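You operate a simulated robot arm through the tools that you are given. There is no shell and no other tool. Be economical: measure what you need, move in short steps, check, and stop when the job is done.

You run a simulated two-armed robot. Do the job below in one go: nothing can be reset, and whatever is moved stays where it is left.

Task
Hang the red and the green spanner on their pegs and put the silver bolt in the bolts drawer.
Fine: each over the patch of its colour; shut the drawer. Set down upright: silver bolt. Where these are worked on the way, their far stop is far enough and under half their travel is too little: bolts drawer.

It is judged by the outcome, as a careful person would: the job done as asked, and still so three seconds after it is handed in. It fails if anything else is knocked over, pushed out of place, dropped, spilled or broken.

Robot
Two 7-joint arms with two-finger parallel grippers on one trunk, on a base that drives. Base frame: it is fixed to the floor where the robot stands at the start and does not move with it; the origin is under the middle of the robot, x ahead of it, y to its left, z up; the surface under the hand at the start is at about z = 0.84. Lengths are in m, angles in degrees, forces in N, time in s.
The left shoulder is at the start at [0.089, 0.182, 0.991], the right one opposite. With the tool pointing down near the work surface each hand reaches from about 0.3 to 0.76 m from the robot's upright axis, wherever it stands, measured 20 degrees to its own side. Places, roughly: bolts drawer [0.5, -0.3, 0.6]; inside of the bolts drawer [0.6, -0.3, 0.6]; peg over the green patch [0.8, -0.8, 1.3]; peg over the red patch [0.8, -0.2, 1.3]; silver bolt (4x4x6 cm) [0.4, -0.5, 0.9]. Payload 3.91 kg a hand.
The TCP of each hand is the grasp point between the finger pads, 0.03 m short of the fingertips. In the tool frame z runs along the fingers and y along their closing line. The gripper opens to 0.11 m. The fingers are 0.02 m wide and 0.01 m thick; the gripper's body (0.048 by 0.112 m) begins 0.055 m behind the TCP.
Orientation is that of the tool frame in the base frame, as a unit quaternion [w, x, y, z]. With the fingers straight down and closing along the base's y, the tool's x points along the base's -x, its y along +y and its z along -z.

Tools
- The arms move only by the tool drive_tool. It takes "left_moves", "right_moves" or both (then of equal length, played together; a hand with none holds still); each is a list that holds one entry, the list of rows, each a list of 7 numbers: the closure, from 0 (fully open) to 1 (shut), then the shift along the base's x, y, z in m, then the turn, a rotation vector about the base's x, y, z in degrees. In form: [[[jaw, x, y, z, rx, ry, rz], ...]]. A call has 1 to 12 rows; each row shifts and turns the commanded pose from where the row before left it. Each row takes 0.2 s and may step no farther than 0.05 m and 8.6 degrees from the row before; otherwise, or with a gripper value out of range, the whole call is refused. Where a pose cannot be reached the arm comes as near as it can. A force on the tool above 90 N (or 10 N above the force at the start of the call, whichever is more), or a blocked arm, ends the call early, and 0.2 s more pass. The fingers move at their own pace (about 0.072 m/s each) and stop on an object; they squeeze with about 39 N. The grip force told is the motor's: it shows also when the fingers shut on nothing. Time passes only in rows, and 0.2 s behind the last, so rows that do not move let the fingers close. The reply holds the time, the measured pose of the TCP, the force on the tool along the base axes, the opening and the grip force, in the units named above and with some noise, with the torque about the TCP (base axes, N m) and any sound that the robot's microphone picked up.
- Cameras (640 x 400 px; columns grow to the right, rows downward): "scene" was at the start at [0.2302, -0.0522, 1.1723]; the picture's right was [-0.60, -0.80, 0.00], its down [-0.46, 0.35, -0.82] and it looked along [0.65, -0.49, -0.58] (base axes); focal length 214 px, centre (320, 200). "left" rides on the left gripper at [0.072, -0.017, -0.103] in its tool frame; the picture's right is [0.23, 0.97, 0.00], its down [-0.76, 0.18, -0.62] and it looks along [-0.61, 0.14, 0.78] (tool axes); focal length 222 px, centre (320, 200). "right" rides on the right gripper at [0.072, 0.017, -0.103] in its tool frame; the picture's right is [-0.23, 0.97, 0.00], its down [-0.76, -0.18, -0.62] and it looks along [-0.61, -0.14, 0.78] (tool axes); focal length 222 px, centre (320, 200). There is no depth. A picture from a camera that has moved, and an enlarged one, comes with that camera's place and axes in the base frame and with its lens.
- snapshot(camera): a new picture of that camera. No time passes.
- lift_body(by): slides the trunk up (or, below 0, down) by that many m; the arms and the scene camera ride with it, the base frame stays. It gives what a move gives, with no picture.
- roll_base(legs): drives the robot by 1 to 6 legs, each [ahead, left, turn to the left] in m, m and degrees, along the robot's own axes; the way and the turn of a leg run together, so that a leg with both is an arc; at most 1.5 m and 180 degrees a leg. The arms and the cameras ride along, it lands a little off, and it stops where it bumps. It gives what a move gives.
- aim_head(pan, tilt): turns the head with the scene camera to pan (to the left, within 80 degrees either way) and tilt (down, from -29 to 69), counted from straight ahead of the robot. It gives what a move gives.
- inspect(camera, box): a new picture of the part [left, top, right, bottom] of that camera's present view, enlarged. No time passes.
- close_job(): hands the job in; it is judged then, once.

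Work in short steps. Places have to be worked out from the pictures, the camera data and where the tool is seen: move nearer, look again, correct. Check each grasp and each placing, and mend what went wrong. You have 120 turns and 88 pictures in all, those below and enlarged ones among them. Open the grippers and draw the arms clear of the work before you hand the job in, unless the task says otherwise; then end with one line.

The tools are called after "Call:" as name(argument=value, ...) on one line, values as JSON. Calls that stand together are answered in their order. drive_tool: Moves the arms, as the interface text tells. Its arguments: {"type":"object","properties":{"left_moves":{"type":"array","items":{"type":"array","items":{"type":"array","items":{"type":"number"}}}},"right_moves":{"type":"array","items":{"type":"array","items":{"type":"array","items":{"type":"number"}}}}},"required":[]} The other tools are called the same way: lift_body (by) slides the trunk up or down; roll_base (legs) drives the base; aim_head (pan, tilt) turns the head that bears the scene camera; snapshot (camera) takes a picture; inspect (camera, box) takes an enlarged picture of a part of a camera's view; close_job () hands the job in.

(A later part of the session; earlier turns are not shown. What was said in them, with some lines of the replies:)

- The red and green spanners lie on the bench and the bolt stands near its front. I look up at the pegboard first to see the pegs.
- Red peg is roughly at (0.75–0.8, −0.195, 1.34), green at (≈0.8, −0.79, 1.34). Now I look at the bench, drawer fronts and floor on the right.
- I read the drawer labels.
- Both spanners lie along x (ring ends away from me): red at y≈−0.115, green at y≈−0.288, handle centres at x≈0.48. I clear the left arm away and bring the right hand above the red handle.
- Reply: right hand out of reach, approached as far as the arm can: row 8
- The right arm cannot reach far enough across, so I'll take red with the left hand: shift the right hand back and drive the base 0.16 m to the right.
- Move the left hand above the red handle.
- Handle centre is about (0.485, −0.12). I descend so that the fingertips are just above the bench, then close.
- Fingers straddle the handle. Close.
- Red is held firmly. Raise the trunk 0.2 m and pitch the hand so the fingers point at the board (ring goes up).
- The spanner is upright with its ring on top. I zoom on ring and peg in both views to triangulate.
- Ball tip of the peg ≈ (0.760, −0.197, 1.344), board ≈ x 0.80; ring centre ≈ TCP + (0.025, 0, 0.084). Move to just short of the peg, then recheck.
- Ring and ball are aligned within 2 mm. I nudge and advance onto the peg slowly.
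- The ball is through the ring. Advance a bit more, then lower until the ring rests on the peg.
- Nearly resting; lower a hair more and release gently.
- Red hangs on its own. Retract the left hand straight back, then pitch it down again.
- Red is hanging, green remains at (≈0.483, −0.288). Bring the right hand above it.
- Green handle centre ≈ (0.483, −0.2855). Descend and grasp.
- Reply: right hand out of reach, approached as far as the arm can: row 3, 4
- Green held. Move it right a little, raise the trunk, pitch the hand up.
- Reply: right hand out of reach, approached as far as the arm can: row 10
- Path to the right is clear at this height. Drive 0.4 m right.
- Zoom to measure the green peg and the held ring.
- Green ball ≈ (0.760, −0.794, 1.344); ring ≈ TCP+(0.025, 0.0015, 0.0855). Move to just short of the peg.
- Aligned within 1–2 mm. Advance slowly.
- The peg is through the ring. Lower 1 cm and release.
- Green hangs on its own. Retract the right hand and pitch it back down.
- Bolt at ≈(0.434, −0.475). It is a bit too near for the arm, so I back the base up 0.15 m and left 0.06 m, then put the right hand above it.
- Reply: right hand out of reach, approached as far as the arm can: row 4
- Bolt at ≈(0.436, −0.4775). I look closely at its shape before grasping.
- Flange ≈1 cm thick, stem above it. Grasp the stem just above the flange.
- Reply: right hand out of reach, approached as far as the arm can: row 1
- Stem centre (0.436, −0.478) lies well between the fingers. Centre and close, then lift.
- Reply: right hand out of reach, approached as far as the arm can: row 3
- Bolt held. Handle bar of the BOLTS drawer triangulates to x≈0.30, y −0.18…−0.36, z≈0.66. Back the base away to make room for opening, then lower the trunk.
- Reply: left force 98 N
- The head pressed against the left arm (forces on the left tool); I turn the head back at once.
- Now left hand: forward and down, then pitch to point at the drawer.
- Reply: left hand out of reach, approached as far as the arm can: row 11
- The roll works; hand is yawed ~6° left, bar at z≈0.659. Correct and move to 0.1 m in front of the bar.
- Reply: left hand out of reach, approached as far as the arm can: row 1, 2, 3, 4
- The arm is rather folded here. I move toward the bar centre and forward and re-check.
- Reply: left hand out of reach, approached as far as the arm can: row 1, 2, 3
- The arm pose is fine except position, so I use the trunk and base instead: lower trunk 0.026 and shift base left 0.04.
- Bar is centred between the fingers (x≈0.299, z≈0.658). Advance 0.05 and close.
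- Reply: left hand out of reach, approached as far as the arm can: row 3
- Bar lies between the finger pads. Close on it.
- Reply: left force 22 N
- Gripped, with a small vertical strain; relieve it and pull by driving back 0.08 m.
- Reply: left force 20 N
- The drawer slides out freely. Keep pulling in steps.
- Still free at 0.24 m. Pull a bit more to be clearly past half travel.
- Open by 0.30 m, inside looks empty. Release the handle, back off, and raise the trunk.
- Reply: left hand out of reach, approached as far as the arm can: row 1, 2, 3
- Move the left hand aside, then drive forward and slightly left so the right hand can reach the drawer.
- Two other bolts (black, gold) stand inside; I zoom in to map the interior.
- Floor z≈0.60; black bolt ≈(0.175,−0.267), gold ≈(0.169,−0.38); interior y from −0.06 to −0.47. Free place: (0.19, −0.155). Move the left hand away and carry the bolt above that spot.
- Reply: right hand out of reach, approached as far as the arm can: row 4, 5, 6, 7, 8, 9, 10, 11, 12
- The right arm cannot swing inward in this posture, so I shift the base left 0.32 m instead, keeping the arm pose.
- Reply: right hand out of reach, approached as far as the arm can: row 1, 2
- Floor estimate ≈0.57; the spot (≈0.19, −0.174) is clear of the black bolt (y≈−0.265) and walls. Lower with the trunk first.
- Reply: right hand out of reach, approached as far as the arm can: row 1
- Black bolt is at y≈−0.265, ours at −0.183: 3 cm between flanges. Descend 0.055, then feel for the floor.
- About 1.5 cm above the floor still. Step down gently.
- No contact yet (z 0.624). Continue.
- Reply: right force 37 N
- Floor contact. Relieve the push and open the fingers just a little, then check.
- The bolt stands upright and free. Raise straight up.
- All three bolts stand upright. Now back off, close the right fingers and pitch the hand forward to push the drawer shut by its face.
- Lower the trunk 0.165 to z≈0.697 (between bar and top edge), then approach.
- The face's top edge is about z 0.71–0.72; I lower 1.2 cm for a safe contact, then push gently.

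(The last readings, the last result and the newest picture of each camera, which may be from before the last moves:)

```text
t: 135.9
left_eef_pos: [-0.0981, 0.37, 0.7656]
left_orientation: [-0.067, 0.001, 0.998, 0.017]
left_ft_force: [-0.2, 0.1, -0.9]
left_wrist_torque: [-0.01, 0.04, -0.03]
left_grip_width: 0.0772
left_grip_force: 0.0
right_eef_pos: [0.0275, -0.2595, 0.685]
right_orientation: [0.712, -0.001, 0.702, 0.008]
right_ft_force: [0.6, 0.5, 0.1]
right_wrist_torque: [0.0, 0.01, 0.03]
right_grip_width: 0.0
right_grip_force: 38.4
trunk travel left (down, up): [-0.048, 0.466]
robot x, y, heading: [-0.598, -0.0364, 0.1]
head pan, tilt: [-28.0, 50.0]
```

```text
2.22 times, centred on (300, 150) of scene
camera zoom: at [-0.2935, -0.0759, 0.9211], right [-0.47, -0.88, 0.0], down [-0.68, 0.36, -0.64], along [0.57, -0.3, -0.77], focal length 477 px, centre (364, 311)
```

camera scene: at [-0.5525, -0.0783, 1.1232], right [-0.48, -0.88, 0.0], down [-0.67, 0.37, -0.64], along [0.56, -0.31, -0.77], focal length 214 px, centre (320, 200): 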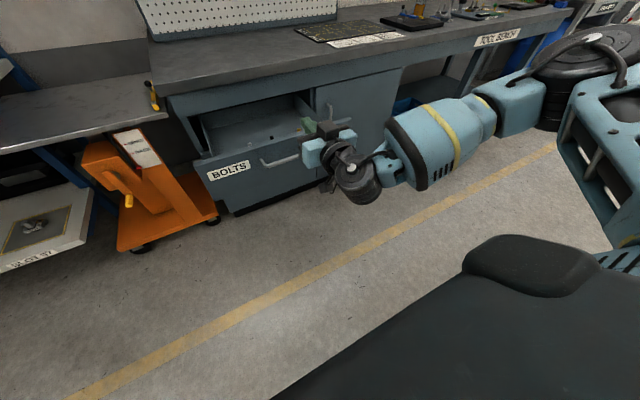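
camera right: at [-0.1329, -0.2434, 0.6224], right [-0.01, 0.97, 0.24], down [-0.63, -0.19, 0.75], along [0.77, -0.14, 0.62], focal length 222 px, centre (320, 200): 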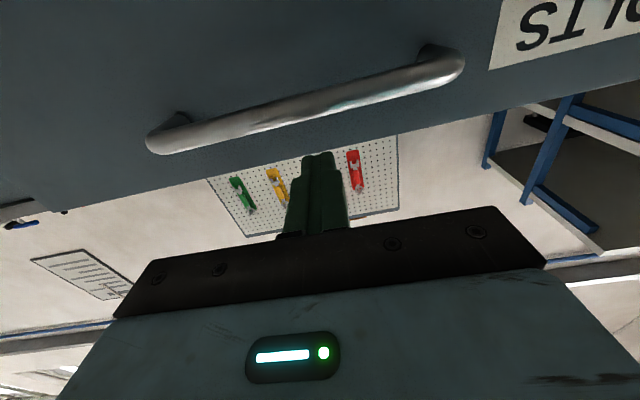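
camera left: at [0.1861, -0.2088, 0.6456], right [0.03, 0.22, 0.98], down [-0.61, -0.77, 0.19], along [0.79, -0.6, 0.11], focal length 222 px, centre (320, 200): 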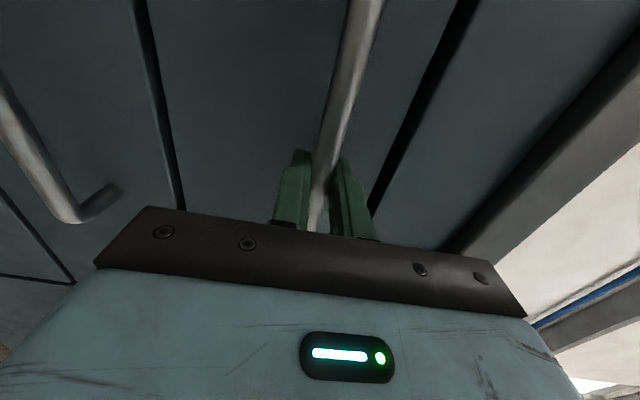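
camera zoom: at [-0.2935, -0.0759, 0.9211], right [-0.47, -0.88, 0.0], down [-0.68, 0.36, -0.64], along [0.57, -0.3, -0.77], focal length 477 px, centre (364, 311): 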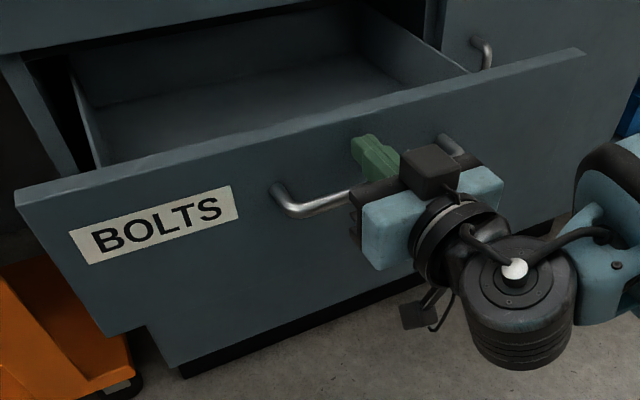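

Fingertips are at the face. Push in steps.

Call:
roll_base(legs=[[0.1, 0, 0]])

Call:
roll_base(legs=[[0.1, 0, 0]])

Call:
snapshot(camera="scene")

```text
t: 137.1
left_eef_pos: [0.0021, 0.371, 0.7663]
left_orientation: [-0.067, 0.001, 0.998, 0.017]
left_ft_force: [0.2, 0.0, 0.5]
left_wrist_torque: [0.0, 0.01, 0.02]
left_grip_width: 0.0767
left_grip_force: 0.1
right_eef_pos: [0.1297, -0.2587, 0.6856]
right_orientation: [0.712, 0.0, 0.702, 0.007]
right_ft_force: [0.9, -0.4, -0.5]
right_wrist_torque: [-0.01, -0.03, -0.01]
right_grip_width: 0.0002
right_grip_force: 37.7
trunk travel left (down, up): [-0.048, 0.466]
robot x, y, heading: [-0.5035, -0.042, 0.1]
head pan, tilt: [-28.0, 50.0]
```

```text
t: 138.2
left_eef_pos: [0.1016, 0.3702, 0.7665]
left_orientation: [-0.067, 0.001, 0.998, 0.018]
left_ft_force: [-0.1, 0.0, 0.5]
left_wrist_torque: [0.0, 0.02, -0.05]
left_grip_width: 0.0771
left_grip_force: 0.1
right_eef_pos: [0.2289, -0.259, 0.685]
right_orientation: [0.712, -0.001, 0.702, 0.008]
right_ft_force: [-0.2, -0.3, -0.2]
right_wrist_torque: [0.04, 0.03, 0.0]
right_grip_width: 0.0
right_grip_force: 37.5
trunk travel left (down, up): [-0.048, 0.466]
robot x, y, heading: [-0.4016, -0.0386, -0.1]
head pan, tilt: [-28.0, 50.0]
```

```text
12 pictures are left
camera scene: at [-0.0935, -0.076, 0.9211], right [-0.47, -0.88, 0.0], down [-0.68, 0.36, -0.64], along [0.57, -0.3, -0.77], focal length 214 px, centre (320, 200)
```

scene: 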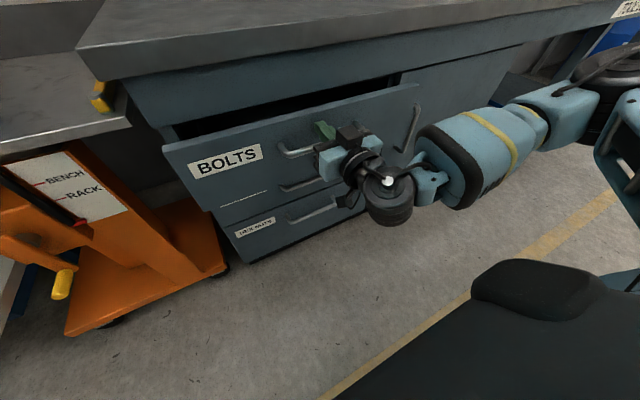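

Continue: 0.06, then finish with the force-limited arm.

Call:
roll_base(legs=[[0.06, 0, 0]])

Call:
snapshot(camera="scene")

```text
t: 139.2
left_eef_pos: [0.1611, 0.3698, 0.7666]
left_orientation: [-0.066, 0.001, 0.998, 0.018]
left_ft_force: [0.8, -0.2, 0.6]
left_wrist_torque: [0.0, 0.01, 0.0]
left_grip_width: 0.0769
left_grip_force: 0.1
right_eef_pos: [0.2897, -0.2592, 0.6843]
right_orientation: [0.712, -0.001, 0.702, 0.009]
right_ft_force: [0.5, -0.7, 0.3]
right_wrist_torque: [0.0, -0.01, -0.05]
right_grip_width: 0.0
right_grip_force: 38.0
trunk travel left (down, up): [-0.048, 0.466]
robot x, y, heading: [-0.3349, -0.0361, -0.1]
head pan, tilt: [-28.0, 50.0]
```

```text
11 pictures are left
camera scene: at [-0.0338, -0.076, 0.9211], right [-0.47, -0.88, 0.0], down [-0.68, 0.36, -0.64], along [0.57, -0.3, -0.77], focal length 214 px, centre (320, 200)
```

scene: 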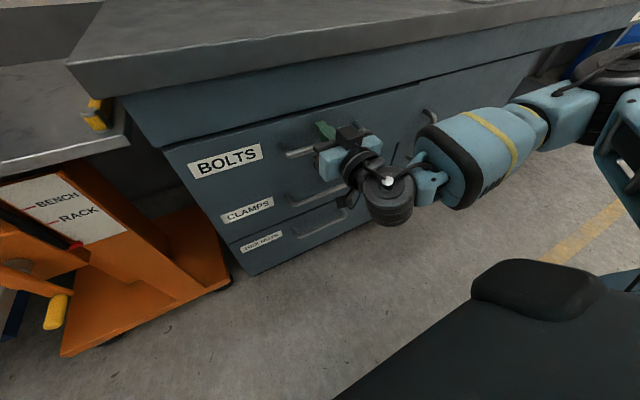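

Almost shut; push the last bit with the arm in small steps.

Call:
drive_tool(right_moves=[[[1, 0.006, 0, 0, 0, 0, 0], [1, 0.006, 0, 0, 0, 0, 0], [1, 0.005, 0, 0, 0, 0, 0], [1, 0, 0, 0, 0, 0, 0]]])

Call:
inspect(camera="scene", box=[150, 60, 450, 260])

```text
t: 140.2
left_eef_pos: [0.1602, 0.3705, 0.7664]
left_orientation: [-0.066, 0.001, 0.998, 0.018]
left_ft_force: [-0.5, -0.4, -0.9]
left_wrist_torque: [-0.01, -0.01, 0.01]
left_grip_width: 0.077
left_grip_force: 0.1
right_eef_pos: [0.3065, -0.2601, 0.6835]
right_orientation: [0.712, 0.0, 0.702, 0.007]
right_ft_force: [0.5, 0.5, 0.5]
right_wrist_torque: [-0.05, 0.0, -0.02]
right_grip_width: 0.0001
right_grip_force: 38.2
trunk travel left (down, up): [-0.048, 0.466]
robot x, y, heading: [-0.3396, -0.0403, -0.2]
head pan, tilt: [-28.0, 50.0]
```

```text
2.00 times, centred on (300, 160) of scene
camera zoom: at [-0.0341, -0.076, 0.9213], right [-0.47, -0.88, 0.0], down [-0.68, 0.36, -0.64], along [0.57, -0.3, -0.77], focal length 429 px, centre (360, 280)
```

zoom: 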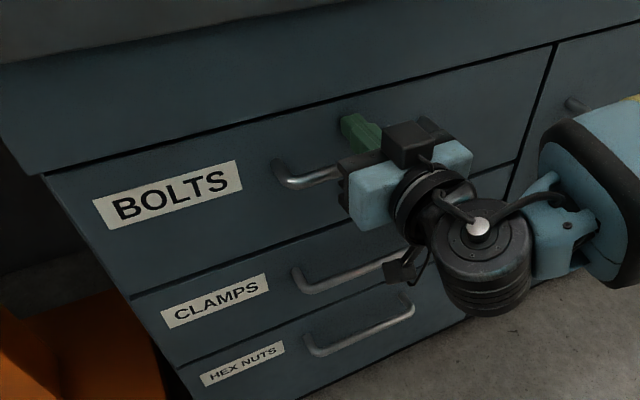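

Looks nearly flush; continue until the stop is felt.

Call:
drive_tool(right_moves=[[[1, 0.004, 0, 0, 0, 0, 0], [1, 0.004, 0, 0, 0, 0, 0], [1, 0, 0, 0, 0, 0, 0]]])

Call:
drive_tool(right_moves=[[[1, 0.004, 0, 0, 0, 0, 0], [1, 0.004, 0, 0, 0, 0, 0], [1, 0, 0, 0, 0, 0, 0]]])

```text
t: 141.0
left_eef_pos: [0.159, 0.3697, 0.768]
left_orientation: [-0.064, 0.002, 0.998, 0.017]
left_ft_force: [0.1, 0.1, 0.1]
left_wrist_torque: [0.01, 0.02, 0.0]
left_grip_width: 0.0771
left_grip_force: 0.0
right_eef_pos: [0.309, -0.26, 0.6849]
right_orientation: [0.711, 0.0, 0.703, 0.008]
right_ft_force: [-47.4, -7.1, -3.7]
right_wrist_torque: [-0.38, 0.54, -0.34]
right_grip_width: 0.0003
right_grip_force: 37.0
trunk travel left (down, up): [-0.048, 0.466]
robot x, y, heading: [-0.3427, -0.0363, -0.3]
head pan, tilt: [-28.0, 50.0]
```

```text
t: 141.5
left_eef_pos: [0.1595, 0.3675, 0.7677]
left_orientation: [-0.064, 0.003, 0.998, 0.017]
left_ft_force: [-0.7, 0.6, -0.1]
left_wrist_torque: [0.01, 0.02, 0.02]
left_grip_width: 0.0768
left_grip_force: 0.0
right_eef_pos: [0.3091, -0.2599, 0.6854]
right_orientation: [0.71, -0.001, 0.704, 0.008]
right_ft_force: [-32.1, -6.5, 11.1]
right_wrist_torque: [-0.06, -0.02, -0.27]
right_grip_width: 0.0002
right_grip_force: 38.0
trunk travel left (down, up): [-0.048, 0.466]
robot x, y, heading: [-0.3366, -0.0403, -0.3]
head pan, tilt: [-28.0, 50.0]
stopped in row 2 (right hand): the force on the tool passed its limit at 96 N (the readings are from after the stop); the commanded pose is now the measured one
```

The drawer is against its stop: shut. Back off with arm and base, then check everything.

Call:
drive_tool(right_moves=[[[1, -0.02, 0, 0, 0, 0, 0], [1, -0.03, 0, 0, 0, 0, 0]]])

Call:
roll_base(legs=[[-0.35, -0.2, 0]])

Call:
drive_tool(right_moves=[[[0, 0, 0, 0, 0, 0, 0], [0, 0, 0, 0, 0, 0, 0], [0, 0, 0, 0, 0, 0, 0], [0, 0, 0, 0, 0, 0, 0]]], left_moves=[[[0, 0, 0, 0, 0, 0, 0], [0, 0, 0, 0, 0, 0, 0], [0, 0, 0, 0, 0, 0, 0], [0, 0, 0, 0, 0, 0, 0]]])

Call:
aim_head(pan=-10, tilt=15)

Call:
snapshot(camera="scene")

```text
t: 142.1
left_eef_pos: [0.1614, 0.3686, 0.7659]
left_orientation: [-0.066, 0.002, 0.998, 0.017]
left_ft_force: [0.4, -0.3, 0.2]
left_wrist_torque: [-0.04, 0.01, 0.0]
left_grip_width: 0.0769
left_grip_force: 0.1
right_eef_pos: [0.2632, -0.2609, 0.68]
right_orientation: [0.708, -0.002, 0.706, 0.008]
right_ft_force: [-0.5, -1.0, 0.1]
right_wrist_torque: [0.04, -0.04, 0.04]
right_grip_width: 0.0001
right_grip_force: 37.4
trunk travel left (down, up): [-0.048, 0.466]
robot x, y, heading: [-0.3425, -0.0412, -0.1]
head pan, tilt: [-28.0, 50.0]
```

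```text
t: 144.7
left_eef_pos: [-0.1919, 0.1707, 0.7675]
left_orientation: [-0.066, 0.0, 0.998, 0.018]
left_ft_force: [0.1, 0.1, -0.6]
left_wrist_torque: [0.01, 0.0, 0.01]
left_grip_width: 0.0773
left_grip_force: 0.0
right_eef_pos: [-0.0868, -0.4586, 0.6806]
right_orientation: [0.708, -0.003, 0.706, 0.011]
right_ft_force: [-0.5, 0.1, 0.0]
right_wrist_torque: [0.02, 0.01, 0.0]
right_grip_width: 0.0
right_grip_force: 37.6
trunk travel left (down, up): [-0.048, 0.466]
robot x, y, heading: [-0.6932, -0.2436, 0.3]
head pan, tilt: [-28.0, 50.0]
```

```text
t: 145.7
left_eef_pos: [-0.1917, 0.1716, 0.7662]
left_orientation: [-0.066, 0.0, 0.998, 0.017]
left_ft_force: [0.5, -0.4, 0.2]
left_wrist_torque: [0.01, 0.0, 0.02]
left_grip_width: 0.1102
left_grip_force: 0.1
right_eef_pos: [-0.087, -0.4582, 0.6819]
right_orientation: [0.708, -0.004, 0.706, 0.01]
right_ft_force: [-0.1, -0.3, 0.0]
right_wrist_torque: [0.01, -0.03, 0.01]
right_grip_width: 0.1103
right_grip_force: 0.2
trunk travel left (down, up): [-0.048, 0.466]
robot x, y, heading: [-0.6923, -0.2454, 0.2]
head pan, tilt: [-28.0, 50.0]
```

```text
t: 146.7
left_eef_pos: [-0.192, 0.1714, 0.7672]
left_orientation: [-0.066, 0.001, 0.998, 0.018]
left_ft_force: [0.4, 0.2, 0.2]
left_wrist_torque: [0.01, -0.04, 0.02]
left_grip_width: 0.1098
left_grip_force: 0.0
right_eef_pos: [-0.0868, -0.4581, 0.6809]
right_orientation: [0.708, -0.004, 0.706, 0.01]
right_ft_force: [-0.6, -0.5, 0.5]
right_wrist_torque: [-0.01, 0.02, -0.05]
right_grip_width: 0.1102
right_grip_force: 0.0
trunk travel left (down, up): [-0.048, 0.466]
robot x, y, heading: [-0.6873, -0.2415, 0.4]
head pan, tilt: [-10.0, 15.0]
```

```text
9 pictures are left
camera scene: at [-0.3621, -0.2563, 0.9749], right [-0.17, -0.99, 0.0], down [-0.26, 0.04, -0.97], along [0.95, -0.17, -0.26], focal length 214 px, centre (320, 200)
```

scene: 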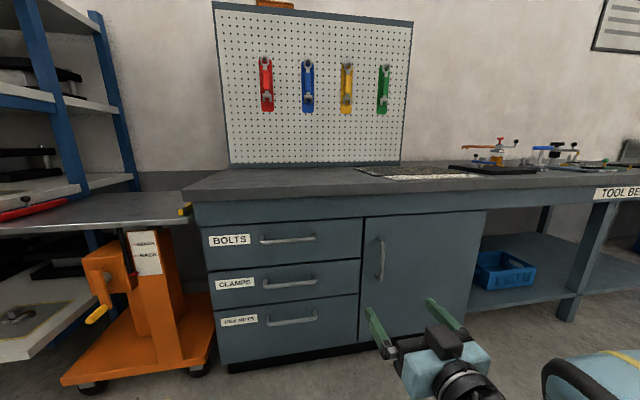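

Call:
inspect(camera="scene", box=[240, 40, 420, 130])

Call:
inspect(camera="scene", box=[190, 190, 390, 350])

```text
3.56 times, centred on (330, 85) of scene
camera zoom: at [-0.3621, -0.2563, 0.9749], right [-0.17, -0.99, 0.0], down [-0.26, 0.04, -0.97], along [0.95, -0.17, -0.26], focal length 763 px, centre (284, 609)
```

zoom: 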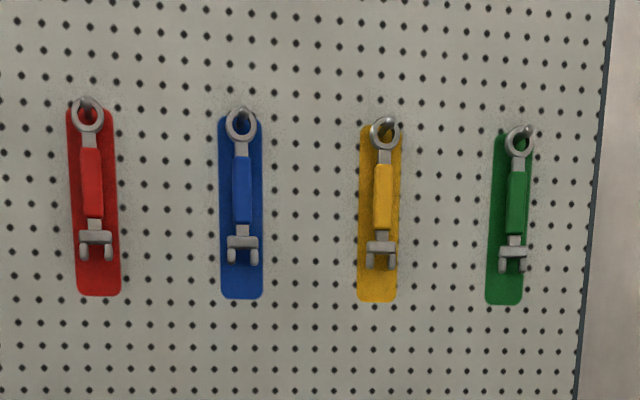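

```text
2.50 times, centred on (290, 270) of scene
camera zoom: at [-0.3621, -0.2563, 0.9749], right [-0.17, -0.99, 0.0], down [-0.26, 0.04, -0.97], along [0.95, -0.17, -0.26], focal length 536 px, centre (395, 25)
```

zoom: 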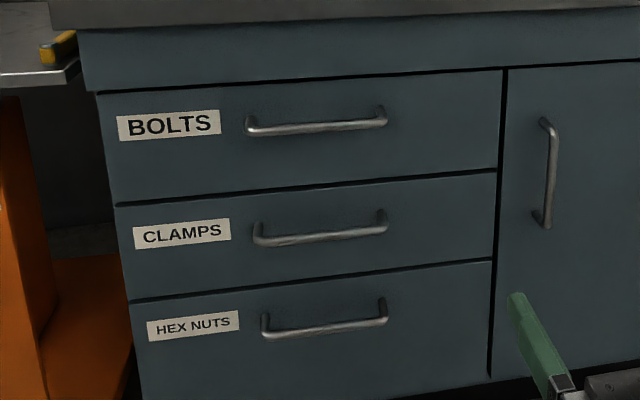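

Both spanners hang over their colour patches, the BOLTS drawer is flush with its neighbours, and both arms are clear with the grippers open. I hand the job in.

Call:
close_job()

```text
The job is handed in.
```

The red and green spanners hang on their pegs over their patches, and the silver bolt is in the shut bolts drawer. It stood upright when last seen, but I did not reopen the drawer after shutting it to check.
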